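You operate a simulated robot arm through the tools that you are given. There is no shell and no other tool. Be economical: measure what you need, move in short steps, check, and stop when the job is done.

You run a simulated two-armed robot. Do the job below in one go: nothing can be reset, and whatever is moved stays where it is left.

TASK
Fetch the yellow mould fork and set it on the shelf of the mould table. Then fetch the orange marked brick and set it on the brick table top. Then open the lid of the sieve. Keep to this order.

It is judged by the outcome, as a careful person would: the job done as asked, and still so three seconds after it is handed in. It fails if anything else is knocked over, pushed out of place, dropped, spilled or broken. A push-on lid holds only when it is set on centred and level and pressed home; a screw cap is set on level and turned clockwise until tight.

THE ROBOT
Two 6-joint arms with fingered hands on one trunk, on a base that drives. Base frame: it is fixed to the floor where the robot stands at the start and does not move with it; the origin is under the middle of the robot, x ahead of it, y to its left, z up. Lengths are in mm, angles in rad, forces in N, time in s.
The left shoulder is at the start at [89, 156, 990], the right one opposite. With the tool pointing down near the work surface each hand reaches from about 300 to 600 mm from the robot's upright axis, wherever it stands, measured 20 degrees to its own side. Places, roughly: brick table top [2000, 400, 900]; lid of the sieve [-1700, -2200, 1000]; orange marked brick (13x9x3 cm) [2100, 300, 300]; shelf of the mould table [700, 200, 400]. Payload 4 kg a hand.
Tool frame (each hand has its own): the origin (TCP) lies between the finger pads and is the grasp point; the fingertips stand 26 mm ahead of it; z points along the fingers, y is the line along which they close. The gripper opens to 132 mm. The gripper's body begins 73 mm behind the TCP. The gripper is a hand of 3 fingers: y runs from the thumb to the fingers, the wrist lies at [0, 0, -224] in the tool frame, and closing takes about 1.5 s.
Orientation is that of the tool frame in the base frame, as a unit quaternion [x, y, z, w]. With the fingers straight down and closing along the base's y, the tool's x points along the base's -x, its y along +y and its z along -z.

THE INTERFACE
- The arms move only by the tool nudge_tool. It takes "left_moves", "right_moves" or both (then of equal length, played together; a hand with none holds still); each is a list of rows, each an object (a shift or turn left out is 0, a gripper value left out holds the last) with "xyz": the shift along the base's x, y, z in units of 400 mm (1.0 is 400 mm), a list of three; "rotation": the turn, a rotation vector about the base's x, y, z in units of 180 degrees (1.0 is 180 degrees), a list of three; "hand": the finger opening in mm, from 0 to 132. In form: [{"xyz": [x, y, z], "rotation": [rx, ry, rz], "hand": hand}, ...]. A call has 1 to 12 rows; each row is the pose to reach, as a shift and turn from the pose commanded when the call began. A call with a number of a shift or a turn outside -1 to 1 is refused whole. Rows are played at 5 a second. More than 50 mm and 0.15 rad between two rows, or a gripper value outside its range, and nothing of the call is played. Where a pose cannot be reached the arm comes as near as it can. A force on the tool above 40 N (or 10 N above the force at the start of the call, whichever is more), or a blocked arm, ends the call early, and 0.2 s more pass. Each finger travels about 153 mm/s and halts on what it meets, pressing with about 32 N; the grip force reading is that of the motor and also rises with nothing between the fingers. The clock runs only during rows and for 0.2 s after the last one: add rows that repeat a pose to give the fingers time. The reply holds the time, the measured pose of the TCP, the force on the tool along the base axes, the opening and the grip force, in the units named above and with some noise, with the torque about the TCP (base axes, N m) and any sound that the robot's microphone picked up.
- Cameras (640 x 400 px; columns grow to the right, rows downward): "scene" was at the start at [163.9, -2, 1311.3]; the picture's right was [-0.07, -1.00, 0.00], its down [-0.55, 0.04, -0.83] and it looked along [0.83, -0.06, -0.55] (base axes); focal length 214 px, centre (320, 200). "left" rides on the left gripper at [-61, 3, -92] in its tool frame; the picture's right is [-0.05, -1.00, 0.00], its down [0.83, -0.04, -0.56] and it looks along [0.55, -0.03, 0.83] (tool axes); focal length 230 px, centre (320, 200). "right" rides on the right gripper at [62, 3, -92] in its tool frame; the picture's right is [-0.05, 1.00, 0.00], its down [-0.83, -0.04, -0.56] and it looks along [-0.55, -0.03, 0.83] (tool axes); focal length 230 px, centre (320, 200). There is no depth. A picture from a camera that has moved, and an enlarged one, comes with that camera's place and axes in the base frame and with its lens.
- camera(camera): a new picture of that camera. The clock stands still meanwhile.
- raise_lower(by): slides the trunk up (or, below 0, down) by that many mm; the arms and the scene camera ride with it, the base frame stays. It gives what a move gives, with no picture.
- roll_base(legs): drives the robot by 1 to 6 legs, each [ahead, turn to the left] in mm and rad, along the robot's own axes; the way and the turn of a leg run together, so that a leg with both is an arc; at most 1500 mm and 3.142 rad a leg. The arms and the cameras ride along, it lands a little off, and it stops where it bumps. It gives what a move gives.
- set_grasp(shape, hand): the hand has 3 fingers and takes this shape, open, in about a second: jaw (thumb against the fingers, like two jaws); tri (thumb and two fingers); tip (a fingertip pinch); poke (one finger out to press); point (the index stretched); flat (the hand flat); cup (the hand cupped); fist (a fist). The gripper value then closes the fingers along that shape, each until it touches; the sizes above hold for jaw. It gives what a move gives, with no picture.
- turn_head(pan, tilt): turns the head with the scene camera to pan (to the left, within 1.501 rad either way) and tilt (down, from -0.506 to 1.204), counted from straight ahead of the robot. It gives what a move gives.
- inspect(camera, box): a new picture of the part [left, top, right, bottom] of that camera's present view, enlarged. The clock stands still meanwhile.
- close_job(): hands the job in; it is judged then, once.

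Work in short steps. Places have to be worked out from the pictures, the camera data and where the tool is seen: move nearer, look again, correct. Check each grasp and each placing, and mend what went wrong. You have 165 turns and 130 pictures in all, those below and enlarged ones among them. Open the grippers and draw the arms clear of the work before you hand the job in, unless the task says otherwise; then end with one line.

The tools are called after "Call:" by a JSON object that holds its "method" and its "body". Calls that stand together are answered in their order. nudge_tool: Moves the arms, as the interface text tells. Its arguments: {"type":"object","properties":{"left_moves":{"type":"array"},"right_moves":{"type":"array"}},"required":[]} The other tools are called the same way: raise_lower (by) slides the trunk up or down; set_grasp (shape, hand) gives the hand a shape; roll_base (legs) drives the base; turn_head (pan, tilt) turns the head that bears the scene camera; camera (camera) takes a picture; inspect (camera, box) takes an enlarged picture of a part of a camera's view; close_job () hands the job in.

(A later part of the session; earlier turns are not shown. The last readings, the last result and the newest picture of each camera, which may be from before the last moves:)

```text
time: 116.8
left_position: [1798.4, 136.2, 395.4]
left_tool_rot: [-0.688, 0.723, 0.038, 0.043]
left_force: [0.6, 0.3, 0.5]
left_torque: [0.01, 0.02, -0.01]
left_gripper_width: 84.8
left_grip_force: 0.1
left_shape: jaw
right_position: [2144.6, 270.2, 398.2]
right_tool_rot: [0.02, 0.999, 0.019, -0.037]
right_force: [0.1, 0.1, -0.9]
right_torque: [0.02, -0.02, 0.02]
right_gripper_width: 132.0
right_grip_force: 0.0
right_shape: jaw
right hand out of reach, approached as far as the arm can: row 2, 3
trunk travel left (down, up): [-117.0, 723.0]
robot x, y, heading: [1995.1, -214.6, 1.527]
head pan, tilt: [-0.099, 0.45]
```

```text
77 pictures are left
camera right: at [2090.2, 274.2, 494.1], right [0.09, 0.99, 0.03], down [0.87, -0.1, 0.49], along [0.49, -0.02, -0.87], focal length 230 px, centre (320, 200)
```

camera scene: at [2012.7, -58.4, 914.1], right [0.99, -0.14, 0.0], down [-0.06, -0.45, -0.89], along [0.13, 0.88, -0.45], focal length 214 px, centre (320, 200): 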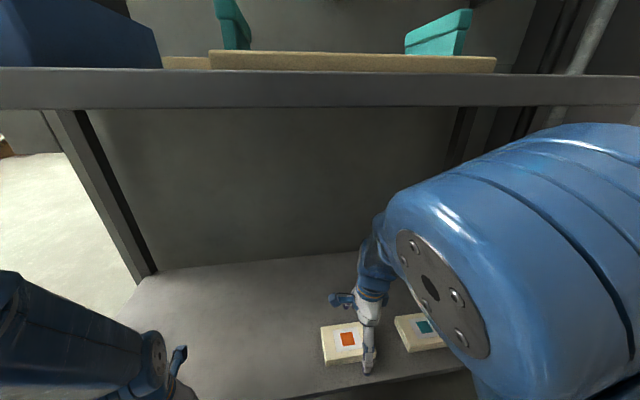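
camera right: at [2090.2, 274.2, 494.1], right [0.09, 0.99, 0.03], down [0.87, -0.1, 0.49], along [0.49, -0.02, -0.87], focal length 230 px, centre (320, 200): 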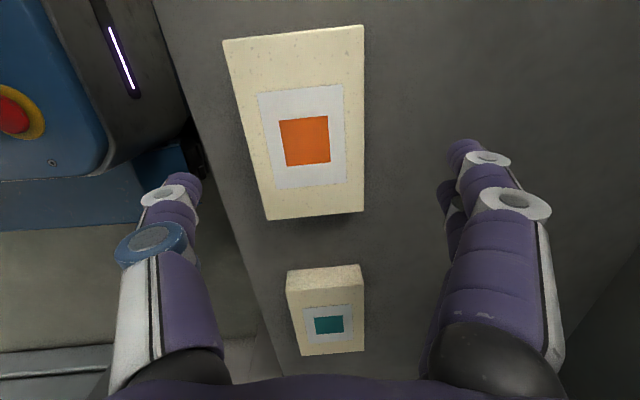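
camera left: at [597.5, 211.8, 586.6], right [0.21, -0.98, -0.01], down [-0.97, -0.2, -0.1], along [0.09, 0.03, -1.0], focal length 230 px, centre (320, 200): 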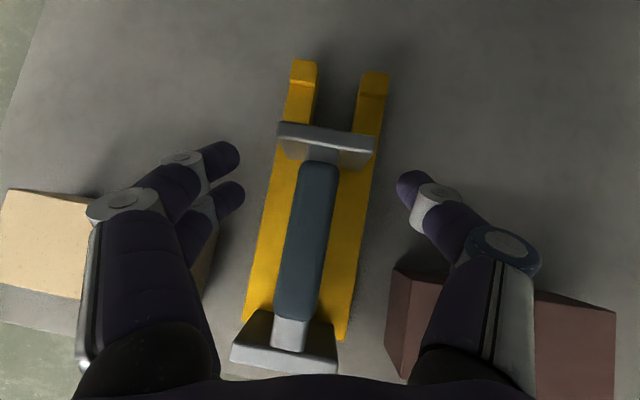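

The arm is at its lower limit; I raise the left hand for clearance and lower the trunk 60 mm instead.

Call:
{"method": "nudge_tool", "body": {"left_moves": [{"xyz": [0, 0, 0.1]}, {"xyz": [0, 0, 0.2]}, {"xyz": [0, 0, 0.25]}, {"xyz": [0, 0, 0.25]}], "right_moves": [{"xyz": [-0.01, -0.01, 0]}, {"xyz": [-0.02, -0.013, 0]}, {"xyz": [-0.02, -0.013, 0]}, {"xyz": [-0.02, -0.013, 0]}]}}

Call:
{"method": "raise_lower", "body": {"by": -60}}

Call:
{"method": "camera", "body": {"camera": "right"}}

```text
time: 117.8
left_position: [1797.4, 166.6, 421.7]
left_tool_rot: [-0.691, 0.722, 0.025, 0.03]
left_force: [-0.4, 0.1, -0.2]
left_torque: [-0.03, 0.0, 0.02]
left_gripper_width: 84.8
left_grip_force: 0.0
left_shape: jaw
left hand out of reach, approached as far as the arm can: row 1, 2, 3, 4
right_position: [2145.8, 268.3, 395.1]
right_tool_rot: [0.021, 0.999, 0.014, -0.037]
right_force: [-0.1, 0.7, 0.1]
right_torque: [0.0, 0.02, -0.03]
right_gripper_width: 131.9
right_grip_force: 0.0
right_shape: jaw
right hand out of reach, approached as far as the arm can: row 1, 2, 3, 4
trunk travel left (down, up): [-117.0, 723.0]
robot x, y, heading: [1998.0, -219.8, 1.526]
head pan, tilt: [-0.099, 0.45]
```

```text
time: 118.8
left_position: [1798.0, 168.0, 363.0]
left_tool_rot: [-0.691, 0.722, 0.026, 0.032]
left_force: [1.0, -0.2, -1.3]
left_torque: [0.02, 0.0, 0.01]
left_gripper_width: 84.7
left_grip_force: 0.1
left_shape: jaw
right_position: [2146.1, 267.3, 333.4]
right_tool_rot: [0.021, 0.999, 0.013, -0.036]
right_force: [-0.4, -0.1, 0.1]
right_torque: [0.01, 0.04, -0.02]
right_gripper_width: 131.8
right_grip_force: 0.2
right_shape: jaw
trunk travel left (down, up): [-57.0, 783.0]
robot x, y, heading: [2000.0, -222.5, 1.528]
head pan, tilt: [-0.099, 0.45]
```

```text
76 pictures are left
camera right: at [2090.6, 272.4, 430.0], right [0.09, 1.0, 0.02], down [0.87, -0.09, 0.49], along [0.49, -0.03, -0.87], focal length 230 px, centre (320, 200)
```

right: 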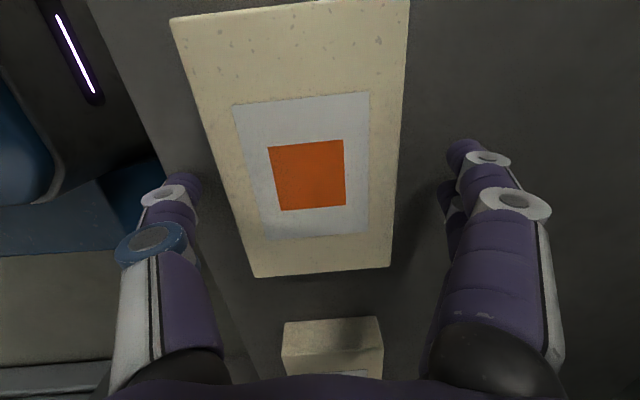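

Brick top ≈ 322, shelf ≈ 293; fingertips straddle it. Lower 9 mm more and close.

Call:
{"method": "raise_lower", "body": {"by": -9}}

Call:
{"method": "nudge_tool", "body": {"right_moves": [{"hand": 120}, {"hand": 105}, {"hand": 95}, {"hand": 85}, {"hand": 70}, {"hand": 50}, {"hand": 30}, {"hand": 30}, {"hand": 30}]}}

Call:
{"method": "camera", "body": {"camera": "right"}}

```text
time: 119.3
left_position: [1797.7, 168.0, 352.8]
left_tool_rot: [-0.691, 0.722, 0.027, 0.032]
left_force: [0.0, -0.1, 0.2]
left_torque: [0.0, -0.01, 0.01]
left_gripper_width: 84.9
left_grip_force: 0.1
left_shape: jaw
right_position: [2145.9, 269.0, 325.7]
right_tool_rot: [0.021, 0.999, 0.013, -0.036]
right_force: [-0.1, 2.0, 5.4]
right_torque: [-0.4, 0.02, 0.03]
right_gripper_width: 132.0
right_grip_force: 0.0
right_shape: jaw
trunk travel left (down, up): [-48.0, 792.0]
robot x, y, heading: [1996.2, -219.5, 1.525]
head pan, tilt: [-0.099, 0.45]
```

```text
time: 121.3
left_position: [1797.5, 166.4, 353.9]
left_tool_rot: [-0.69, 0.722, 0.027, 0.033]
left_force: [0.1, 0.1, -0.1]
left_torque: [0.0, 0.0, -0.04]
left_gripper_width: 84.9
left_grip_force: 0.0
left_shape: jaw
right_position: [2145.6, 267.0, 326.9]
right_tool_rot: [0.02, 0.999, 0.014, -0.036]
right_force: [0.4, -1.1, 19.6]
right_torque: [-0.44, -0.17, 0.09]
right_gripper_width: 74.3
right_grip_force: 31.9
right_shape: jaw
trunk travel left (down, up): [-48.0, 792.0]
robot x, y, heading: [1997.5, -220.6, 1.529]
head pan, tilt: [-0.099, 0.45]
```

```text
75 pictures are left
camera right: at [2090.4, 271.9, 421.7], right [0.09, 1.0, 0.02], down [0.87, -0.09, 0.49], along [0.49, -0.03, -0.87], focal length 230 px, centre (320, 200)
```

right: 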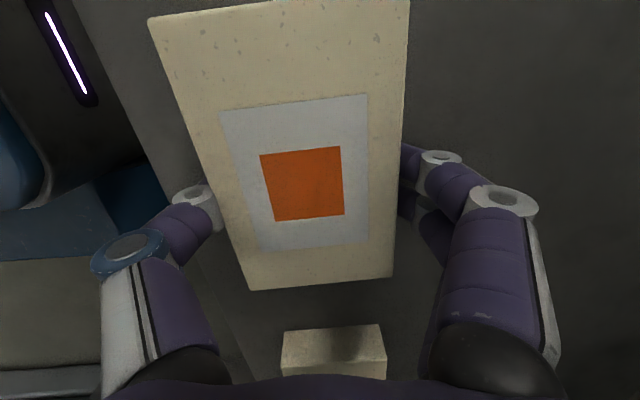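

Gripped. Lift with the trunk 40 mm and check.

Call:
{"method": "raise_lower", "body": {"by": 40}}

Call:
{"method": "camera", "body": {"camera": "right"}}

Call:
{"method": "camera", "body": {"camera": "scene"}}

```text
time: 122.2
left_position: [1796.8, 167.0, 394.3]
left_tool_rot: [-0.691, 0.722, 0.025, 0.03]
left_force: [0.3, -0.7, 0.7]
left_torque: [-0.02, -0.01, 0.01]
left_gripper_width: 85.1
left_grip_force: 0.1
left_shape: jaw
right_position: [2144.2, 267.8, 364.5]
right_tool_rot: [0.022, 0.999, 0.012, -0.037]
right_force: [0.1, -0.4, -3.2]
right_torque: [0.03, -0.03, 0.01]
right_gripper_width: 75.2
right_grip_force: 31.5
right_shape: jaw
trunk travel left (down, up): [-88.0, 752.0]
robot x, y, heading: [1992.4, -216.6, 1.533]
head pan, tilt: [-0.099, 0.45]
```

```text
74 pictures are left
camera right: at [2090.8, 272.3, 459.3], right [0.1, 1.0, 0.02], down [0.87, -0.09, 0.49], along [0.49, -0.03, -0.87], focal length 230 px, centre (320, 200)
```

right: 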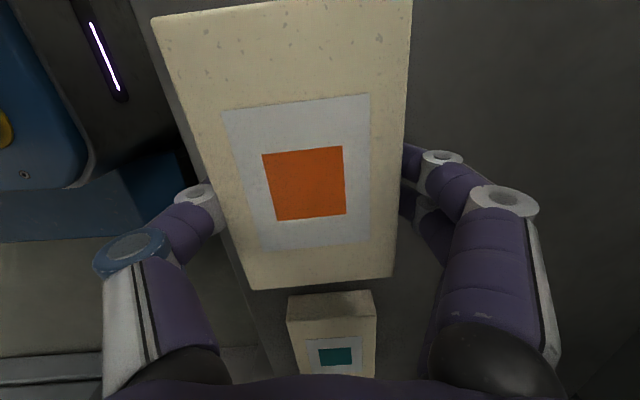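

```text
73 pictures are left
camera scene: at [2012.8, -58.6, 885.0], right [0.99, -0.14, 0.0], down [-0.06, -0.45, -0.89], along [0.13, 0.88, -0.45], focal length 214 px, centre (320, 200)
```

scene: 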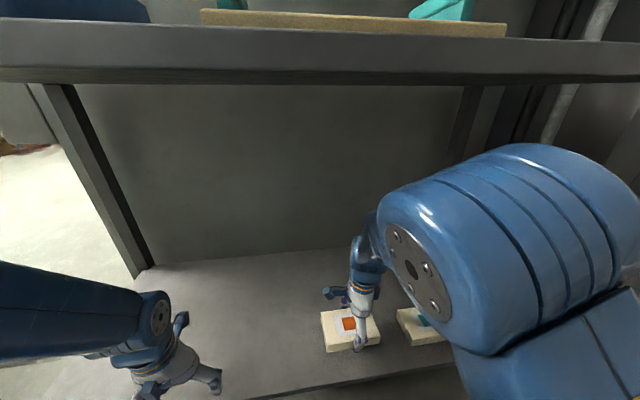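

The brick is held level. Back off, raise the trunk, then approach the free right part of the table top (~x 2430).

Call:
{"method": "roll_base", "body": {"legs": [[-700, 0]]}}

Call:
{"method": "raise_lower", "body": {"by": 400}}

Call:
{"method": "raise_lower", "body": {"by": 300}}

Call:
{"method": "camera", "body": {"camera": "scene"}}

Call:
{"method": "camera", "body": {"camera": "right"}}

```text
time: 126.0
left_position: [1764.5, -528.0, 393.5]
left_tool_rot: [-0.693, 0.72, 0.025, 0.03]
left_force: [0.9, -0.4, 0.5]
left_torque: [-0.02, 0.03, 0.0]
left_gripper_width: 84.8
left_grip_force: 0.1
left_shape: jaw
right_position: [2112.0, -426.5, 363.5]
right_tool_rot: [0.018, 0.999, 0.012, -0.037]
right_force: [0.5, 0.3, -2.6]
right_torque: [0.0, -0.01, -0.01]
right_gripper_width: 74.9
right_grip_force: 32.3
right_shape: jaw
trunk travel left (down, up): [-88.0, 752.0]
robot x, y, heading: [1968.4, -912.6, 1.534]
head pan, tilt: [-0.099, 0.45]
```

```text
time: 129.8
left_position: [1763.6, -543.9, 783.0]
left_tool_rot: [-0.693, 0.721, 0.011, 0.015]
left_force: [-0.1, 0.6, -0.2]
left_torque: [-0.01, 0.0, -0.03]
left_gripper_width: 84.7
left_grip_force: 0.1
left_shape: jaw
right_position: [2114.1, -428.5, 775.6]
right_tool_rot: [0.023, 0.998, 0.022, -0.045]
right_force: [0.6, 0.4, -3.4]
right_torque: [0.0, 0.0, 0.0]
right_gripper_width: 75.8
right_grip_force: 32.4
right_shape: jaw
trunk travel left (down, up): [-488.0, 352.0]
robot x, y, heading: [1967.1, -916.1, 1.53]
head pan, tilt: [-0.099, 0.45]
```

```text
time: 132.8
left_position: [1763.7, -545.6, 1079.0]
left_tool_rot: [-0.693, 0.721, 0.008, 0.01]
left_force: [-0.6, -0.8, 0.0]
left_torque: [-0.04, 0.02, 0.01]
left_gripper_width: 85.2
left_grip_force: 0.2
left_shape: jaw
right_position: [2114.3, -427.3, 1074.5]
right_tool_rot: [0.025, 0.998, 0.022, -0.047]
right_force: [-0.3, 0.2, -3.2]
right_torque: [0.0, -0.04, 0.01]
right_gripper_width: 75.9
right_grip_force: 31.8
right_shape: jaw
trunk travel left (down, up): [-788.0, 52.0]
robot x, y, heading: [1962.8, -913.4, 1.528]
head pan, tilt: [-0.099, 0.45]
```

```text
72 pictures are left
camera scene: at [1982.7, -739.2, 1584.9], right [0.99, -0.14, 0.0], down [-0.06, -0.45, -0.89], along [0.12, 0.88, -0.45], focal length 214 px, centre (320, 200)
```

scene: 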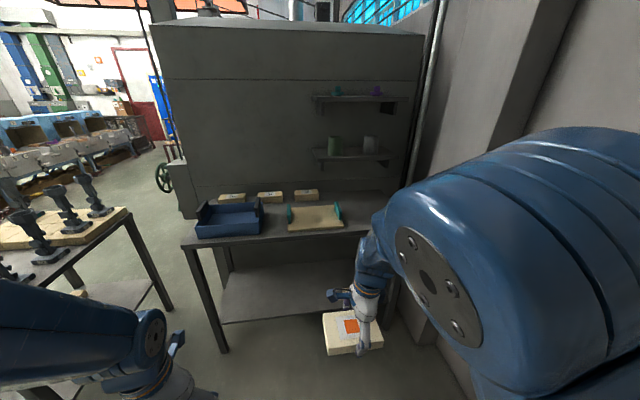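

```text
71 pictures are left
camera right: at [2061.8, -424.9, 1172.0], right [0.1, 0.99, 0.04], down [0.88, -0.11, 0.47], along [0.47, -0.02, -0.88], focal length 230 px, centre (320, 200)
```

right: 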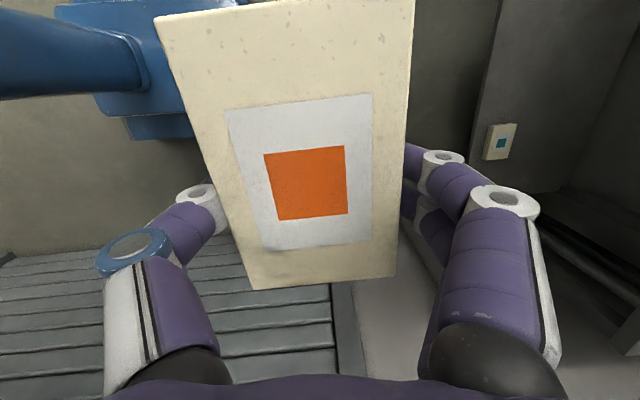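

Turn −0.35, drive 740 diagonal, then turn back.

Call:
{"method": "roll_base", "body": {"legs": [[0, -0.35]]}}

Call:
{"method": "roll_base", "body": {"legs": [[560, 0]]}}

Call:
{"method": "camera", "body": {"camera": "scene"}}

```text
time: 134.4
left_position: [1905.5, -486.7, 1082.8]
left_tool_rot: [-0.556, 0.831, 0.013, 0.025]
left_force: [-1.4, -0.2, -0.1]
left_torque: [-0.01, -0.03, 0.05]
left_gripper_width: 84.6
left_grip_force: 0.0
left_shape: jaw
right_position: [2270.8, -508.0, 1073.3]
right_tool_rot: [0.196, 0.979, 0.028, -0.041]
right_force: [-0.3, 0.4, -2.5]
right_torque: [0.0, 0.0, 0.01]
right_gripper_width: 75.9
right_grip_force: 31.6
right_shape: jaw
trunk travel left (down, up): [-788.0, 52.0]
robot x, y, heading: [1966.6, -913.2, 1.177]
head pan, tilt: [-0.099, 0.45]
```

```text
time: 137.6
left_position: [2096.3, -2.7, 1071.5]
left_tool_rot: [-0.562, 0.827, -0.003, 0.002]
left_force: [0.6, -0.4, -0.5]
left_torque: [0.0, -0.01, 0.0]
left_gripper_width: 84.9
left_grip_force: 0.1
left_shape: jaw
right_position: [2470.7, -9.4, 1085.1]
right_tool_rot: [0.196, 0.979, 0.041, -0.048]
right_force: [-0.1, 0.0, -3.2]
right_torque: [-0.02, -0.03, 0.01]
right_gripper_width: 76.7
right_grip_force: 31.9
right_shape: jaw
trunk travel left (down, up): [-788.0, 52.0]
robot x, y, heading: [2173.2, -399.2, 1.193]
head pan, tilt: [-0.099, 0.45]
```

```text
70 pictures are left
camera scene: at [2245.0, -242.2, 1585.1], right [0.89, -0.46, 0.0], down [-0.21, -0.4, -0.89], along [0.41, 0.79, -0.45], focal length 214 px, centre (320, 200)
```

scene: 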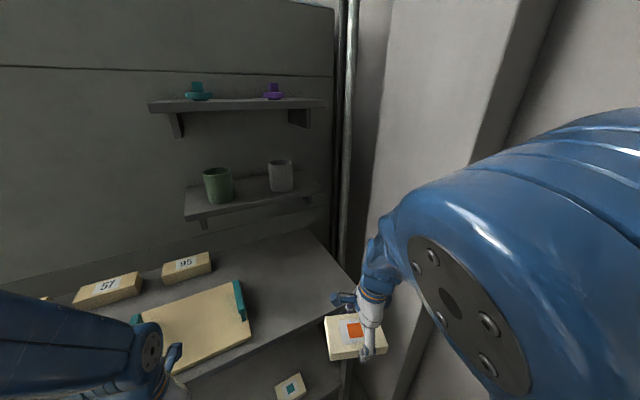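

Free area right of the board is x≈2260–2620. Turn to heading 1.40 and drive 285 so the brick comes over about (2432, 324).

Call:
{"method": "roll_base", "body": {"legs": [[0, 0.207]]}}

Call:
{"method": "roll_base", "body": {"legs": [[285, 0]]}}

Call:
{"method": "camera", "body": {"camera": "scene"}}

Call:
{"method": "camera", "body": {"camera": "right"}}

```text
time: 138.8
left_position: [2015.2, -31.5, 1066.5]
left_tool_rot: [-0.644, 0.765, -0.001, 0.004]
left_force: [-0.3, -0.1, -0.3]
left_torque: [-0.01, 0.02, -0.01]
left_gripper_width: 84.8
left_grip_force: 0.1
left_shape: jaw
right_position: [2383.8, 31.0, 1095.2]
right_tool_rot: [0.099, 0.992, 0.047, -0.064]
right_force: [1.2, -0.1, -3.2]
right_torque: [-0.02, 0.01, 0.0]
right_gripper_width: 76.5
right_grip_force: 31.8
right_shape: jaw
trunk travel left (down, up): [-788.0, 52.0]
robot x, y, heading: [2173.4, -403.1, 1.402]
head pan, tilt: [-0.099, 0.45]
```

```text
time: 140.8
left_position: [2063.3, 256.3, 1064.9]
left_tool_rot: [-0.643, 0.766, 0.003, 0.011]
left_force: [-0.5, 0.2, 0.6]
left_torque: [-0.02, 0.01, 0.03]
left_gripper_width: 84.8
left_grip_force: 0.0
left_shape: jaw
right_position: [2427.1, 299.2, 1103.9]
right_tool_rot: [0.102, 0.99, 0.054, -0.078]
right_force: [-0.2, 1.5, -3.4]
right_torque: [-0.04, -0.03, 0.01]
right_gripper_width: 76.8
right_grip_force: 31.9
right_shape: jaw
trunk travel left (down, up): [-788.0, 52.0]
robot x, y, heading: [2224.8, -117.1, 1.403]
head pan, tilt: [-0.099, 0.45]
```

```text
69 pictures are left
camera scene: at [2261.4, 59.3, 1584.2], right [0.96, -0.27, 0.0], down [-0.12, -0.44, -0.89], along [0.24, 0.86, -0.46], focal length 214 px, centre (320, 200)
```

scene: 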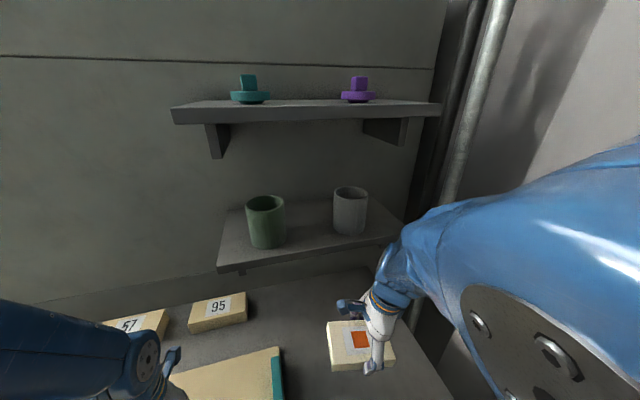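

```text
68 pictures are left
camera right: at [2381.8, 303.8, 1204.3], right [0.26, 0.96, 0.08], down [0.87, -0.27, 0.4], along [0.41, -0.03, -0.91], focal length 230 px, centre (320, 200)
```

right: 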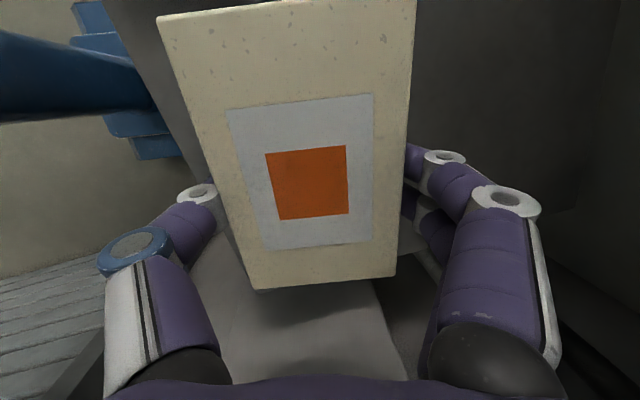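

Correct the tilt to the level-brick orientation and lower to z ≈ 1020.

Call:
{"method": "nudge_tool", "body": {"right_moves": [{"xyz": [0.005, 0.015, -0.05], "rotation": [-0.008, -0.009, 0.0176]}, {"xyz": [0.01, 0.03, -0.1], "rotation": [-0.0161, -0.0181, 0.0352]}, {"xyz": [0.02, 0.05, -0.15], "rotation": [-0.0242, -0.0271, 0.0528]}, {"xyz": [0.02, 0.06, -0.2], "rotation": [-0.0242, -0.0271, 0.0528]}, {"xyz": [0.02, 0.06, -0.2], "rotation": [-0.0242, -0.0271, 0.0528]}]}}

Call:
{"method": "camera", "body": {"camera": "right"}}

Call:
{"method": "camera", "body": {"camera": "scene"}}

```text
time: 142.0
left_position: [2065.6, 257.9, 1067.8]
left_tool_rot: [-0.641, 0.767, 0.01, 0.018]
left_force: [0.9, -0.1, -0.5]
left_torque: [0.0, 0.01, 0.0]
left_gripper_width: 84.9
left_grip_force: 0.2
left_shape: jaw
right_position: [2433.9, 307.9, 1043.4]
right_tool_rot: [0.035, 0.997, 0.039, -0.062]
right_force: [-0.3, 0.2, -2.6]
right_torque: [0.0, -0.05, -0.04]
right_gripper_width: 77.1
right_grip_force: 31.9
right_shape: jaw
trunk travel left (down, up): [-788.0, 52.0]
robot x, y, heading: [2221.0, -115.2, 1.4]
head pan, tilt: [-0.099, 0.45]
```

```text
67 pictures are left
camera right: at [2383.8, 309.5, 1141.6], right [0.12, 0.99, 0.07], down [0.89, -0.14, 0.44], along [0.45, 0.0, -0.89], focal length 230 px, centre (320, 200)
```

right: 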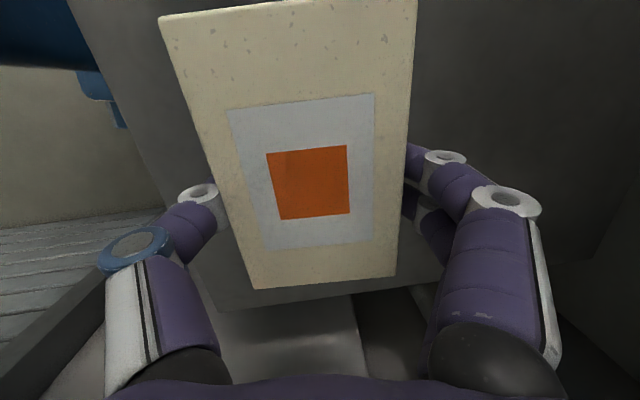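

```text
66 pictures are left
camera scene: at [2260.4, 54.7, 1584.8], right [0.96, -0.27, 0.0], down [-0.12, -0.44, -0.89], along [0.24, 0.86, -0.45], focal length 214 px, centre (320, 200)
```

scene: 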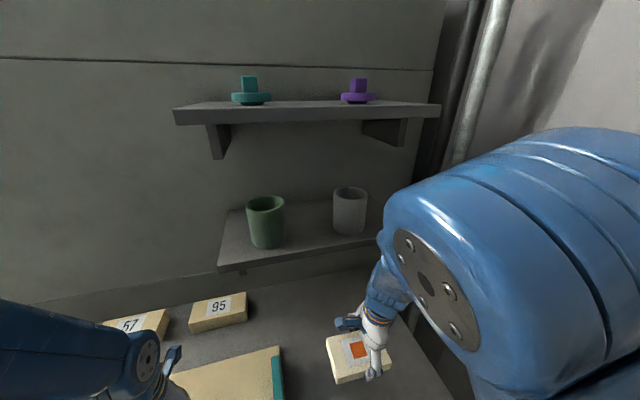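

Apply remaining tilt correction, then lower by trunk.

Call:
{"method": "nudge_tool", "body": {"right_moves": [{"xyz": [0, 0.02, -0.03], "rotation": [-0.008, -0.008, 0.005]}, {"xyz": [0, 0.04, -0.06], "rotation": [-0.016, -0.0164, 0.01]}, {"xyz": [0, 0.04, -0.06], "rotation": [-0.016, -0.0164, 0.01]}, {"xyz": [0, 0.04, -0.06], "rotation": [-0.016, -0.0164, 0.01]}]}}

```text
time: 143.0
left_position: [2064.3, 256.7, 1066.0]
left_tool_rot: [-0.641, 0.767, 0.01, 0.019]
left_force: [-0.3, -0.1, -0.2]
left_torque: [0.01, -0.02, -0.02]
left_gripper_width: 84.9
left_grip_force: 0.0
left_shape: jaw
right_position: [2437.0, 324.7, 1021.5]
right_tool_rot: [0.033, 0.998, 0.016, -0.052]
right_force: [0.5, -1.0, -3.4]
right_torque: [0.02, -0.02, 0.01]
right_gripper_width: 77.0
right_grip_force: 32.3
right_shape: jaw
trunk travel left (down, up): [-788.0, 52.0]
robot x, y, heading: [2224.9, -112.0, 1.401]
head pan, tilt: [-0.099, 0.45]
```

Call:
{"method": "nudge_tool", "body": {"right_moves": [{"xyz": [0, 0, -0.03], "rotation": [0, -0.006, 0]}, {"xyz": [0, 0, -0.06], "rotation": [0, -0.012, 0]}, {"xyz": [0, 0, -0.09], "rotation": [0, -0.012, 0]}, {"xyz": [0, 0, -0.12], "rotation": [0, -0.012, 0]}, {"xyz": [0, 0, -0.12], "rotation": [0, -0.012, 0]}]}}

Call:
{"method": "inspect", "body": {"camera": "scene", "box": [270, 270, 450, 400]}}

```text
time: 144.2
left_position: [2064.5, 257.2, 1066.2]
left_tool_rot: [-0.641, 0.767, 0.009, 0.019]
left_force: [0.4, -1.4, -0.6]
left_torque: [0.01, -0.04, 0.0]
left_gripper_width: 84.9
left_grip_force: 0.0
left_shape: jaw
right_position: [2443.2, 326.5, 968.9]
right_tool_rot: [0.041, 0.999, 0.008, -0.033]
right_force: [-0.5, 0.2, -3.2]
right_torque: [0.02, -0.04, -0.01]
right_gripper_width: 77.3
right_grip_force: 31.7
right_shape: jaw
right hand out of reach, approached as far as the arm can: row 2, 3, 4, 5
trunk travel left (down, up): [-788.0, 52.0]
robot x, y, heading: [2223.4, -117.1, 1.406]
head pan, tilt: [-0.099, 0.45]
```

```text
3.08 times, centred on (360, 335) of scene
camera zoom: at [2260.5, 53.7, 1585.0], right [0.96, -0.27, 0.0], down [-0.12, -0.44, -0.89], along [0.24, 0.86, -0.45], focal length 660 px, centre (197, -215)
```

zoom: 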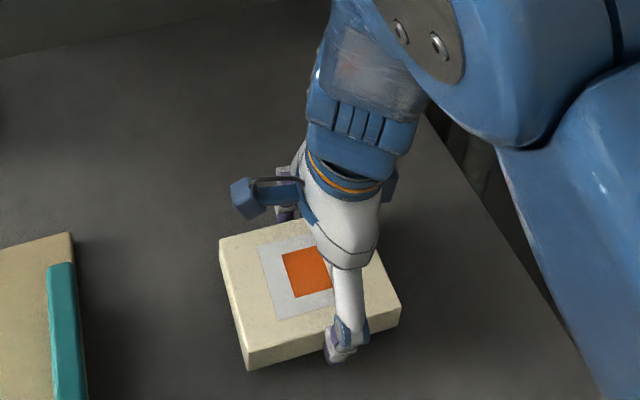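

Brick is nearly level just over the table. Lower by trunk in small steps, watching force.

Call:
{"method": "raise_lower", "body": {"by": -12}}

Call:
{"method": "raise_lower", "body": {"by": -6}}

```text
time: 144.8
left_position: [2063.7, 254.0, 1056.6]
left_tool_rot: [-0.64, 0.768, 0.01, 0.018]
left_force: [-0.5, -1.0, 0.1]
left_torque: [0.01, 0.01, 0.01]
left_gripper_width: 85.0
left_grip_force: 0.0
left_shape: jaw
right_position: [2440.9, 324.0, 956.0]
right_tool_rot: [0.042, 0.999, 0.009, -0.033]
right_force: [4.2, 0.7, 20.5]
right_torque: [0.77, -0.34, -0.13]
right_gripper_width: 76.5
right_grip_force: 32.6
right_shape: jaw
trunk travel left (down, up): [-776.0, 64.0]
robot x, y, heading: [2222.6, -118.2, 1.4]
head pan, tilt: [-0.099, 0.45]
```

```text
time: 145.1
left_position: [2064.9, 260.0, 1054.1]
left_tool_rot: [-0.64, 0.768, 0.016, 0.025]
left_force: [-1.1, 0.2, 0.2]
left_torque: [-0.03, -0.04, -0.03]
left_gripper_width: 84.8
left_grip_force: 0.0
left_shape: jaw
right_position: [2442.8, 307.3, 960.2]
right_tool_rot: [0.053, 0.998, 0.013, -0.043]
right_force: [-0.6, -0.8, -3.2]
right_torque: [0.01, 0.0, 0.03]
right_gripper_width: 76.1
right_grip_force: 32.0
right_shape: jaw
trunk travel left (down, up): [-776.0, 64.0]
robot x, y, heading: [2222.9, -118.1, 1.403]
head pan, tilt: [-0.099, 0.45]
stopped: the force on the tool passed its limit at 49 N (the readings are from after the stop); the commanded pose is now the measured one
```

Contact was at TCP ≈ 957; it sprang back to 960. Lower 3 mm.

Call:
{"method": "raise_lower", "body": {"by": -3}}

```text
time: 145.6
left_position: [2065.5, 260.9, 1051.5]
left_tool_rot: [-0.64, 0.768, 0.015, 0.025]
left_force: [-0.1, 0.2, 0.4]
left_torque: [0.0, -0.01, 0.0]
left_gripper_width: 85.0
left_grip_force: 0.0
left_shape: jaw
right_position: [2442.6, 311.9, 959.0]
right_tool_rot: [0.052, 0.998, 0.015, -0.044]
right_force: [0.0, -0.2, -3.3]
right_torque: [0.03, -0.04, -0.04]
right_gripper_width: 76.6
right_grip_force: 31.8
right_shape: jaw
trunk travel left (down, up): [-773.0, 67.0]
robot x, y, heading: [2223.9, -117.1, 1.402]
head pan, tilt: [-0.099, 0.45]
```

Call:
{"method": "raise_lower", "body": {"by": -3}}

Call:
{"method": "inspect", "body": {"camera": "scene", "box": [270, 270, 450, 400]}}

```text
time: 146.1
left_position: [2064.8, 259.4, 1048.4]
left_tool_rot: [-0.64, 0.768, 0.015, 0.025]
left_force: [0.6, 1.0, -0.3]
left_torque: [-0.01, -0.01, 0.01]
left_gripper_width: 84.6
left_grip_force: 0.0
left_shape: jaw
right_position: [2442.3, 312.5, 958.6]
right_tool_rot: [0.052, 0.998, 0.017, -0.044]
right_force: [0.5, 0.5, -3.7]
right_torque: [0.0, -0.05, 0.03]
right_gripper_width: 76.3
right_grip_force: 32.2
right_shape: jaw
trunk travel left (down, up): [-770.0, 70.0]
robot x, y, heading: [2221.8, -119.6, 1.403]
head pan, tilt: [-0.099, 0.45]
```

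```text
3.08 times, centred on (360, 335) of scene
camera zoom: at [2260.5, 53.3, 1566.6], right [0.96, -0.27, 0.0], down [-0.12, -0.44, -0.89], along [0.24, 0.86, -0.45], focal length 660 px, centre (197, -215)
```

zoom: 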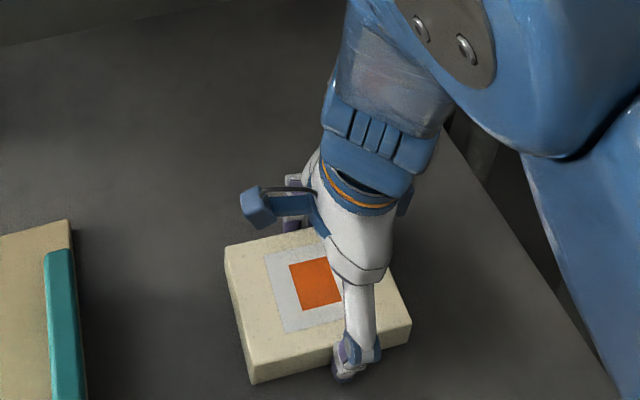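

Call:
{"method": "raise_lower", "body": {"by": -4}}

```text
time: 146.6
left_position: [2065.9, 259.1, 1044.8]
left_tool_rot: [-0.64, 0.768, 0.015, 0.025]
left_force: [0.9, -0.2, -0.9]
left_torque: [0.0, 0.01, 0.0]
left_gripper_width: 85.1
left_grip_force: 0.0
left_shape: jaw
right_position: [2443.1, 312.8, 958.0]
right_tool_rot: [0.052, 0.998, 0.018, -0.043]
right_force: [3.8, -1.3, 20.6]
right_torque: [-1.38, -0.04, 0.21]
right_gripper_width: 75.9
right_grip_force: 31.5
right_shape: jaw
trunk travel left (down, up): [-766.0, 74.0]
robot x, y, heading: [2226.4, -116.6, 1.395]
head pan, tilt: [-0.099, 0.45]
```

Near edge touches first; tilt a touch to seat flat.

Call:
{"method": "nudge_tool", "body": {"right_moves": [{"rotation": [-0.005, 0, 0]}, {"rotation": [-0.01, 0, 0]}, {"rotation": [-0.01, 0, 0]}]}}

```text
time: 147.4
left_position: [2065.2, 259.5, 1045.2]
left_tool_rot: [-0.639, 0.768, 0.015, 0.024]
left_force: [-0.2, 0.0, -0.9]
left_torque: [-0.01, 0.03, 0.03]
left_gripper_width: 84.8
left_grip_force: 0.1
left_shape: jaw
right_position: [2443.8, 315.4, 957.3]
right_tool_rot: [0.051, 0.998, 0.006, -0.041]
right_force: [1.6, 1.7, 5.8]
right_torque: [0.46, -0.22, -0.1]
right_gripper_width: 76.3
right_grip_force: 32.4
right_shape: jaw
trunk travel left (down, up): [-766.0, 74.0]
robot x, y, heading: [2214.2, -119.2, 1.4]
head pan, tilt: [-0.099, 0.45]
```

Nearly flat. Release gently.

Call:
{"method": "nudge_tool", "body": {"right_moves": [{"hand": 85, "rotation": [0.002, 0, 0]}, {"hand": 95, "rotation": [0.002, 0, 0]}, {"hand": 105, "rotation": [0.002, 0, 0]}, {"hand": 115, "rotation": [0.002, 0, 0]}, {"hand": 125, "rotation": [0.002, 0, 0]}, {"hand": 130, "rotation": [0.002, 0, 0]}, {"hand": 130, "rotation": [0.002, 0, 0]}]}}

Call:
{"method": "camera", "body": {"camera": "right"}}

```text
time: 149.0
left_position: [2065.7, 260.2, 1044.1]
left_tool_rot: [-0.64, 0.768, 0.015, 0.025]
left_force: [0.0, 0.1, -0.5]
left_torque: [-0.01, 0.01, -0.01]
left_gripper_width: 85.1
left_grip_force: 0.0
left_shape: jaw
right_position: [2442.7, 312.1, 954.2]
right_tool_rot: [0.052, 0.998, 0.004, -0.042]
right_force: [0.5, 1.1, 7.8]
right_torque: [-0.13, 0.0, -0.05]
right_gripper_width: 130.0
right_grip_force: 0.0
right_shape: jaw
trunk travel left (down, up): [-766.0, 74.0]
robot x, y, heading: [2224.0, -116.4, 1.403]
head pan, tilt: [-0.099, 0.45]
```

```text
63 pictures are left
camera right: at [2388.4, 321.7, 1050.2], right [0.16, 0.99, 0.0], down [0.86, -0.14, 0.48], along [0.48, -0.08, -0.88], focal length 230 px, centre (320, 200)
```

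right: 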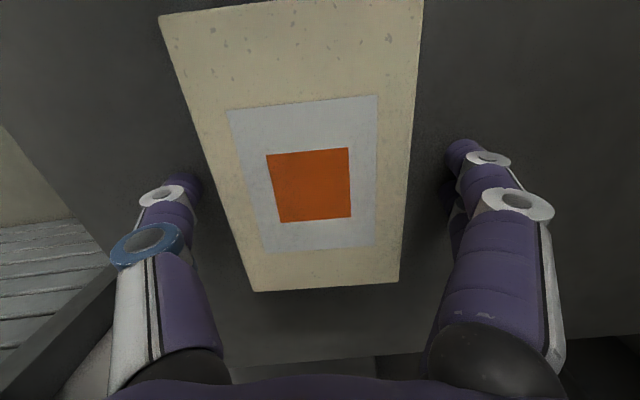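

Released and flat. Raise straight up with the trunk and check.

Call:
{"method": "raise_lower", "body": {"by": 70}}

Call:
{"method": "camera", "body": {"camera": "right"}}

```text
time: 150.1
left_position: [2065.0, 260.7, 1115.0]
left_tool_rot: [-0.639, 0.768, 0.017, 0.026]
left_force: [-0.1, 0.6, -0.4]
left_torque: [0.01, -0.03, -0.03]
left_gripper_width: 84.9
left_grip_force: 0.0
left_shape: jaw
right_position: [2442.3, 313.2, 1024.2]
right_tool_rot: [0.053, 0.998, 0.006, -0.041]
right_force: [-0.6, 0.1, -0.6]
right_torque: [0.01, 0.02, 0.02]
right_gripper_width: 129.9
right_grip_force: 0.1
right_shape: jaw
trunk travel left (down, up): [-836.0, 4.0]
robot x, y, heading: [2223.3, -116.6, 1.405]
head pan, tilt: [-0.099, 0.45]
```

```text
62 pictures are left
camera right: at [2389.0, 322.0, 1120.9], right [0.16, 0.99, 0.0], down [0.86, -0.14, 0.48], along [0.48, -0.07, -0.88], focal length 230 px, centre (320, 200)
```

right: 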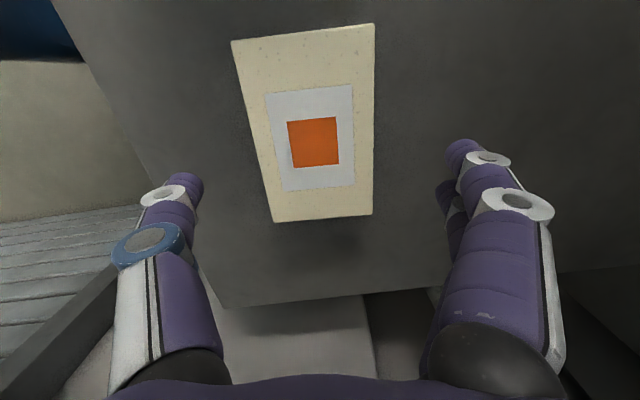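

Brick stands on the table top. Now back off and head towards the sieve side (−x, −y).

Call:
{"method": "roll_base", "body": {"legs": [[-620, 0]]}}

Call:
{"method": "roll_base", "body": {"legs": [[0, 1.75]]}}

Call:
{"method": "turn_head", "body": {"pan": 0.0, "tilt": 0.25}}

Call:
{"method": "camera", "body": {"camera": "scene"}}

```text
time: 153.6
left_position: [1963.6, -340.3, 1114.6]
left_tool_rot: [-0.638, 0.769, 0.016, 0.024]
left_force: [-0.1, -0.9, -0.6]
left_torque: [-0.02, 0.06, 0.02]
left_gripper_width: 85.1
left_grip_force: 0.0
left_shape: jaw
right_position: [2340.1, -290.0, 1024.1]
right_tool_rot: [0.053, 0.998, 0.005, -0.042]
right_force: [-0.7, 0.5, 0.2]
right_torque: [0.04, 0.02, -0.01]
right_gripper_width: 129.9
right_grip_force: 0.1
right_shape: jaw
trunk travel left (down, up): [-836.0, 4.0]
robot x, y, heading: [2116.8, -720.5, 1.402]
head pan, tilt: [-0.099, 0.45]
```

```text
time: 156.1
left_position: [1754.5, -528.6, 1114.3]
left_tool_rot: [0.863, -0.504, -0.029, -0.021]
left_force: [0.1, -1.0, 0.7]
left_torque: [0.05, 0.01, 0.01]
left_gripper_width: 85.0
left_grip_force: 0.0
left_shape: jaw
right_position: [2040.1, -280.8, 1056.3]
right_tool_rot: [-0.267, 0.96, 0.013, -0.081]
right_force: [-0.3, -0.3, 0.2]
right_torque: [0.02, -0.01, 0.02]
right_gripper_width: 130.0
right_grip_force: 0.2
right_shape: jaw
trunk travel left (down, up): [-836.0, 4.0]
robot x, y, heading: [2121.8, -715.4, 2.103]
head pan, tilt: [-0.099, 0.45]
stopped in leg 1: the robot was blocked; the commanded pose is now the measured one
```

```text
time: 156.9
left_position: [1753.2, -529.7, 1113.4]
left_tool_rot: [0.863, -0.504, -0.027, -0.021]
left_force: [0.3, 0.7, -0.9]
left_torque: [0.0, 0.0, 0.05]
left_gripper_width: 85.1
left_grip_force: 0.1
left_shape: jaw
right_position: [2039.1, -283.0, 1059.1]
right_tool_rot: [-0.268, 0.96, 0.015, -0.08]
right_force: [0.1, -0.2, -0.8]
right_torque: [0.01, -0.02, 0.01]
right_gripper_width: 130.0
right_grip_force: 0.1
right_shape: jaw
trunk travel left (down, up): [-836.0, 4.0]
robot x, y, heading: [2125.8, -719.2, 2.098]
head pan, tilt: [0.0, 0.25]
```

```text
61 pictures are left
camera scene: at [2033.0, -566.0, 1651.3], right [0.86, 0.51, 0.0], down [0.14, -0.23, -0.96], along [-0.49, 0.83, -0.27], focal length 214 px, centre (320, 200)
```

scene: 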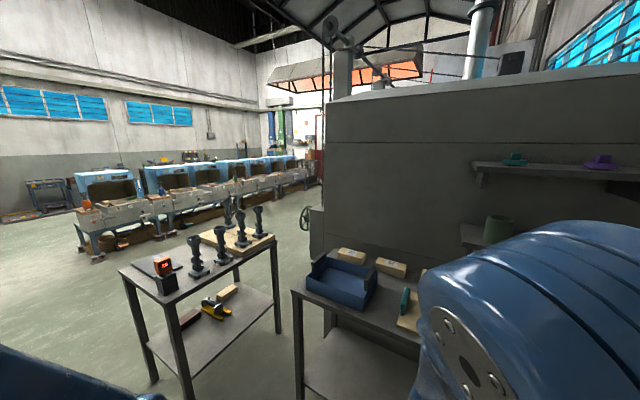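

Again a brief self-block during a fast turn; I continue with smaller turns.

Call:
{"method": "roll_base", "body": {"legs": [[0, 0.55]]}}

Call:
{"method": "roll_base", "body": {"legs": [[0, 0.5]]}}

Call:
{"method": "camera", "body": {"camera": "scene"}}

```text
time: 158.9
left_position: [1714.8, -751.2, 1113.9]
left_tool_rot: [0.968, -0.251, -0.021, -0.01]
left_force: [0.2, 0.8, -0.6]
left_torque: [-0.02, 0.0, 0.02]
left_gripper_width: 85.0
left_grip_force: 0.1
left_shape: jaw
right_position: [1822.4, -389.9, 1058.6]
right_tool_rot: [-0.514, 0.853, -0.012, -0.089]
right_force: [-0.5, -0.1, -0.3]
right_torque: [0.0, -0.02, 0.01]
right_gripper_width: 129.7
right_grip_force: 0.1
right_shape: jaw
trunk travel left (down, up): [-836.0, 4.0]
robot x, y, heading: [2127.2, -711.6, 2.652]
head pan, tilt: [0.0, 0.25]
```

```text
time: 160.8
left_position: [1781.0, -939.5, 1115.1]
left_tool_rot: [1.0, -0.007, -0.02, -0.004]
left_force: [0.4, -0.5, 0.3]
left_torque: [0.0, 0.02, 0.01]
left_gripper_width: 84.9
left_grip_force: 0.0
left_shape: jaw
right_position: [1718.6, -571.5, 1070.3]
right_tool_rot: [-0.698, 0.707, -0.039, -0.104]
right_force: [0.3, -0.7, 0.0]
right_torque: [0.0, -0.05, 0.01]
right_gripper_width: 129.6
right_grip_force: 0.0
right_shape: jaw
trunk travel left (down, up): [-836.0, 4.0]
robot x, y, heading: [2118.9, -711.5, -3.139]
head pan, tilt: [0.0, 0.25]
```

```text
60 pictures are left
camera scene: at [1948.3, -709.0, 1651.2], right [0.0, 1.0, 0.0], down [0.27, 0.0, -0.96], along [-0.96, 0.0, -0.27], focal length 214 px, centre (320, 200)
```

scene: 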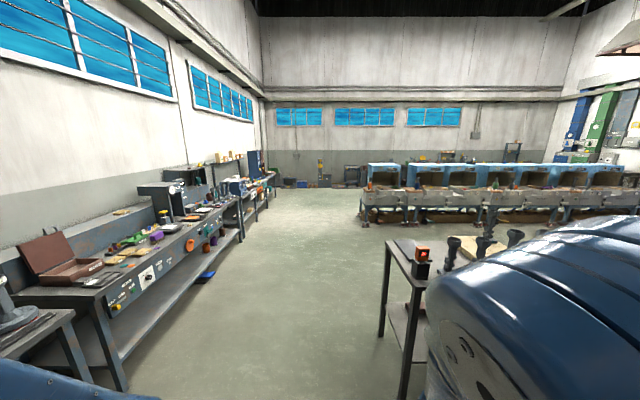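

Clear aisle ahead (−x); the sieve must stand on the long bench on the left. Drive along the aisle.

Call:
{"method": "roll_base", "body": {"legs": [[1500, 0]]}}

Call:
{"method": "roll_base", "body": {"legs": [[1000, 0]]}}

Call:
{"method": "camera", "body": {"camera": "scene"}}

```text
time: 168.2
left_position: [294.9, -948.3, 1114.8]
left_tool_rot: [1.0, -0.003, -0.029, -0.003]
left_force: [-0.2, 0.2, -0.3]
left_torque: [-0.01, -0.03, -0.01]
left_gripper_width: 85.2
left_grip_force: 0.0
left_shape: jaw
right_position: [248.9, -581.2, 1082.4]
right_tool_rot: [-0.693, 0.709, -0.04, -0.12]
right_force: [-0.4, -0.5, -0.2]
right_torque: [-0.01, 0.06, 0.01]
right_gripper_width: 130.0
right_grip_force: 0.0
right_shape: jaw
trunk travel left (down, up): [-836.0, 4.0]
robot x, y, heading: [639.8, -721.8, -3.134]
head pan, tilt: [0.0, 0.25]
```

```text
time: 173.3
left_position: [-711.5, -959.2, 1115.0]
left_tool_rot: [0.999, 0.001, -0.04, -0.003]
left_force: [0.0, -0.5, -0.1]
left_torque: [0.01, -0.03, 0.0]
left_gripper_width: 84.7
left_grip_force: 0.0
left_shape: jaw
right_position: [-739.4, -592.4, 1092.2]
right_tool_rot: [-0.69, 0.709, -0.043, -0.138]
right_force: [-0.4, -0.7, -0.8]
right_torque: [0.01, -0.01, 0.0]
right_gripper_width: 130.2
right_grip_force: 0.1
right_shape: jaw
trunk travel left (down, up): [-836.0, 4.0]
robot x, y, heading: [-361.5, -725.1, -3.128]
head pan, tilt: [0.0, 0.25]
```

```text
59 pictures are left
camera scene: at [-537.5, -727.5, 1651.4], right [-0.01, 1.0, 0.0], down [0.26, 0.0, -0.96], along [-0.96, -0.01, -0.26], focal length 214 px, centre (320, 200)
```

scene: 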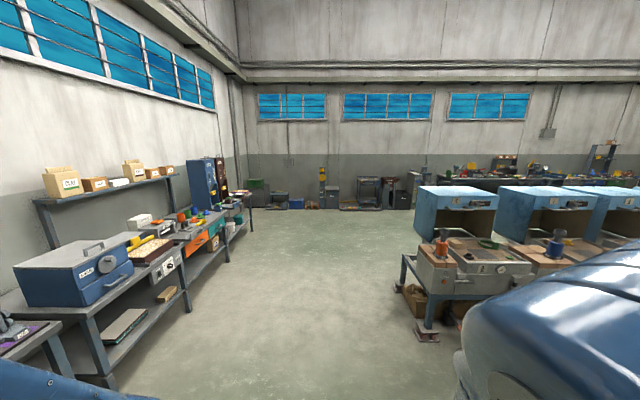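

The blue box on the bench near (−1570, −2130) matches the sieve; inspect it.

Call:
{"method": "inspect", "body": {"camera": "scene", "box": [0, 215, 190, 330]}}

```text
3.37 times, centred on (95, 272) of scene
camera zoom: at [-537.5, -727.5, 1651.4], right [-0.01, 1.0, 0.0], down [0.26, 0.0, -0.96], along [-0.96, -0.01, -0.26], focal length 722 px, centre (1078, -44)
```

zoom: 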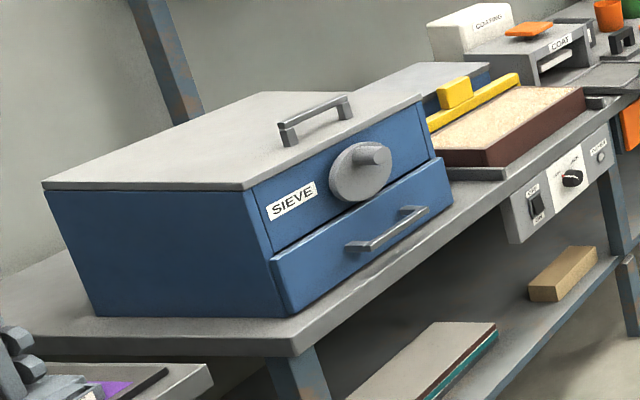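

Sieve: hinged lid (x −1849…−1529, y −2060…−2390, z ≈1000) with a handle along x near (−1720, −2143). I drive to stand in front of it, facing −y.

Call:
{"method": "roll_base", "body": {"legs": [[1190, 0]]}}

Call:
{"method": "roll_base", "body": {"legs": [[0, 0.52]]}}

Call:
{"method": "roll_base", "body": {"legs": [[0, 0.52]]}}

Call:
{"method": "roll_base", "body": {"legs": [[0, 0.52]]}}

Call:
{"method": "turn_head", "body": {"pan": 0.0, "tilt": 0.6}}

Call:
{"method": "camera", "body": {"camera": "scene"}}

```text
time: 179.4
left_position: [-1916.9, -971.5, 1115.8]
left_tool_rot: [0.999, 0.002, -0.048, -0.002]
left_force: [0.6, 0.4, -0.2]
left_torque: [0.01, -0.01, 0.02]
left_gripper_width: 85.1
left_grip_force: 0.1
left_shape: jaw
right_position: [-1941.0, -609.1, 1106.2]
right_tool_rot: [-0.69, 0.703, -0.039, -0.168]
right_force: [-0.1, 1.2, 0.1]
right_torque: [0.0, 0.0, 0.0]
right_gripper_width: 130.2
right_grip_force: 0.0
right_shape: jaw
trunk travel left (down, up): [-836.0, 4.0]
robot x, y, heading: [-1566.2, -743.5, -3.132]
head pan, tilt: [0.0, 0.25]
```

```text
time: 181.4
left_position: [-1757.5, -1114.5, 1114.7]
left_tool_rot: [0.965, 0.257, -0.043, 0.009]
left_force: [0.2, 0.2, 0.4]
left_torque: [-0.02, 0.01, 0.0]
left_gripper_width: 85.0
left_grip_force: 0.0
left_shape: jaw
right_position: [-1947.3, -820.3, 1113.8]
right_tool_rot: [0.84, -0.506, 0.114, 0.159]
right_force: [-0.1, -0.9, 0.6]
right_torque: [0.0, 0.01, -0.01]
right_gripper_width: 130.1
right_grip_force: 0.1
right_shape: jaw
trunk travel left (down, up): [-836.0, 4.0]
robot x, y, heading: [-1564.2, -740.0, -2.615]
head pan, tilt: [0.0, 0.25]
```

```text
time: 183.3
left_position: [-1546.4, -1158.6, 1115.8]
left_tool_rot: [0.868, 0.495, -0.037, 0.019]
left_force: [-0.5, 0.2, 0.1]
left_torque: [0.0, 0.0, -0.01]
left_gripper_width: 85.0
left_grip_force: 0.1
left_shape: jaw
right_position: [-1845.0, -999.6, 1120.2]
right_tool_rot: [0.935, -0.276, 0.187, 0.122]
right_force: [-0.7, -0.5, 0.5]
right_torque: [-0.03, 0.02, -0.02]
right_gripper_width: 129.9
right_grip_force: 0.0
right_shape: jaw
trunk travel left (down, up): [-836.0, 4.0]
robot x, y, heading: [-1569.0, -737.2, -2.098]
head pan, tilt: [0.0, 0.25]
```

```text
time: 185.3
left_position: [-1338.4, -1089.5, 1115.1]
left_tool_rot: [0.705, 0.708, -0.03, 0.027]
left_force: [0.0, 0.7, 0.6]
left_torque: [0.02, 0.01, 0.0]
left_gripper_width: 84.6
left_grip_force: 0.1
left_shape: jaw
right_position: [-1661.9, -1096.1, 1125.9]
right_tool_rot: [0.968, -0.027, 0.245, 0.046]
right_force: [-0.2, 0.1, -0.2]
right_torque: [-0.01, 0.0, 0.0]
right_gripper_width: 130.0
right_grip_force: 0.1
right_shape: jaw
trunk travel left (down, up): [-836.0, 4.0]
robot x, y, heading: [-1571.1, -738.8, -1.563]
head pan, tilt: [0.0, 0.25]
```

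```text
time: 186.2
left_position: [-1337.8, -1091.2, 1115.0]
left_tool_rot: [0.702, 0.711, -0.035, 0.034]
left_force: [-0.6, -0.3, -0.3]
left_torque: [-0.03, 0.03, -0.03]
left_gripper_width: 84.6
left_grip_force: 0.1
left_shape: jaw
right_position: [-1653.3, -1097.0, 1133.8]
right_tool_rot: [0.963, -0.015, 0.262, 0.055]
right_force: [-0.1, 0.6, 0.5]
right_torque: [0.01, 0.01, 0.02]
right_gripper_width: 130.0
right_grip_force: 0.1
right_shape: jaw
trunk travel left (down, up): [-836.0, 4.0]
robot x, y, heading: [-1566.0, -737.1, -1.563]
head pan, tilt: [0.0, 0.6]
```

```text
57 pictures are left
camera scene: at [-1588.0, -905.3, 1629.3], right [-0.98, 0.2, 0.0], down [0.09, 0.48, -0.87], along [-0.17, -0.86, -0.48], focal length 214 px, centre (320, 200)
```

scene: 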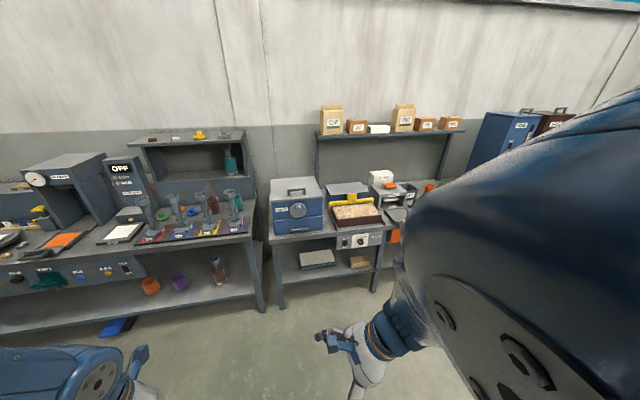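

The right hand has drifted out of vertical. I straighten it (fingers down, closing along y).

Call:
{"method": "nudge_tool", "body": {"right_moves": [{"xyz": [-0.02, -0.05, 0], "rotation": [0.007, 0.034, 0.002]}, {"xyz": [-0.04, -0.1, 0], "rotation": [0.014, 0.068, 0.004]}, {"xyz": [-0.06, -0.15, 0], "rotation": [0.021, 0.101, 0.006]}, {"xyz": [-0.08, -0.2, 0], "rotation": [0.028, 0.135, 0.008]}, {"xyz": [-0.1, -0.22, 0], "rotation": [0.0355, 0.169, 0.0097]}, {"xyz": [-0.1, -0.22, 0], "rotation": [0.0355, 0.169, 0.0097]}]}}

Call:
{"method": "roll_base", "body": {"legs": [[450, 0]]}}

Call:
{"method": "camera", "body": {"camera": "scene"}}

```text
time: 187.6
left_position: [-1337.0, -1092.3, 1115.8]
left_tool_rot: [0.702, 0.71, -0.035, 0.035]
left_force: [0.4, 0.4, -0.4]
left_torque: [0.02, -0.01, 0.01]
left_gripper_width: 84.8
left_grip_force: 0.1
left_shape: jaw
right_position: [-1722.8, -1179.8, 1143.8]
right_tool_rot: [1.0, -0.02, 0.017, 0.008]
right_force: [0.0, -0.9, -0.2]
right_torque: [-0.04, 0.02, -0.03]
right_gripper_width: 130.2
right_grip_force: 0.1
right_shape: jaw
right hand out of reach, approached as far as the arm can: row 1, 2, 3, 4, 5, 6
trunk travel left (down, up): [-836.0, 4.0]
robot x, y, heading: [-1569.6, -735.2, -1.566]
head pan, tilt: [0.0, 0.6]
```

```text
time: 190.3
left_position: [-1336.4, -1542.8, 1115.1]
left_tool_rot: [0.703, 0.71, -0.035, 0.034]
left_force: [0.2, 0.5, 0.4]
left_torque: [0.0, 0.0, -0.02]
left_gripper_width: 84.9
left_grip_force: 0.0
left_shape: jaw
right_position: [-1721.1, -1628.9, 1142.2]
right_tool_rot: [1.0, -0.021, 0.018, 0.003]
right_force: [-0.2, -0.1, -0.4]
right_torque: [0.01, -0.02, 0.0]
right_gripper_width: 129.9
right_grip_force: 0.2
right_shape: jaw
trunk travel left (down, up): [-836.0, 4.0]
robot x, y, heading: [-1569.7, -1188.2, -1.569]
head pan, tilt: [0.0, 0.6]
```

```text
56 pictures are left
camera scene: at [-1568.6, -1353.8, 1619.4], right [-1.0, 0.0, 0.0], down [0.0, 0.58, -0.82], along [0.0, -0.82, -0.58], focal length 214 px, centre (320, 200)
```

scene: 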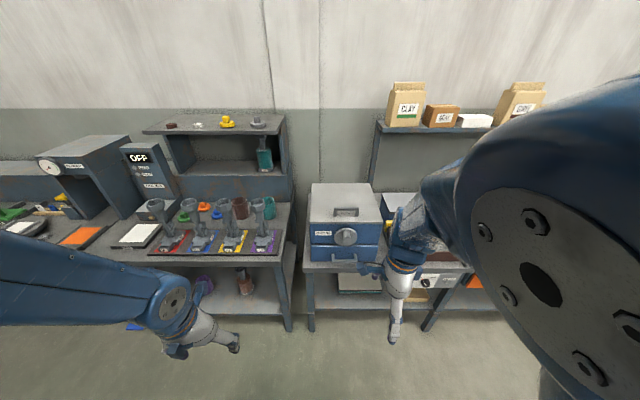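

Call:
{"method": "inspect", "body": {"camera": "scene", "box": [295, 170, 400, 275]}}

```text
3.81 times, centred on (348, 222) of scene
camera zoom: at [-1568.6, -1353.8, 1619.4], right [-1.0, 0.0, 0.0], down [0.0, 0.58, -0.82], along [0.0, -0.82, -0.58], focal length 817 px, centre (215, 114)
```

zoom: 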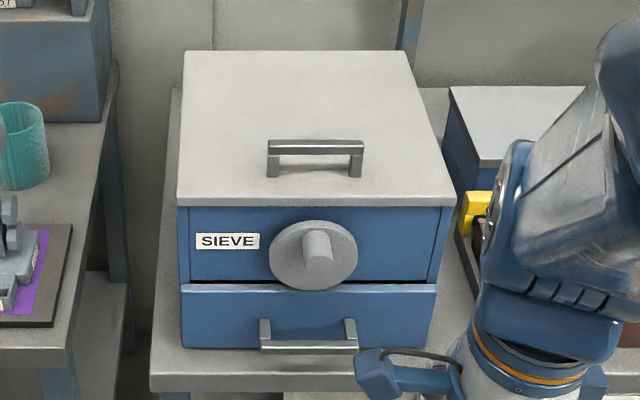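

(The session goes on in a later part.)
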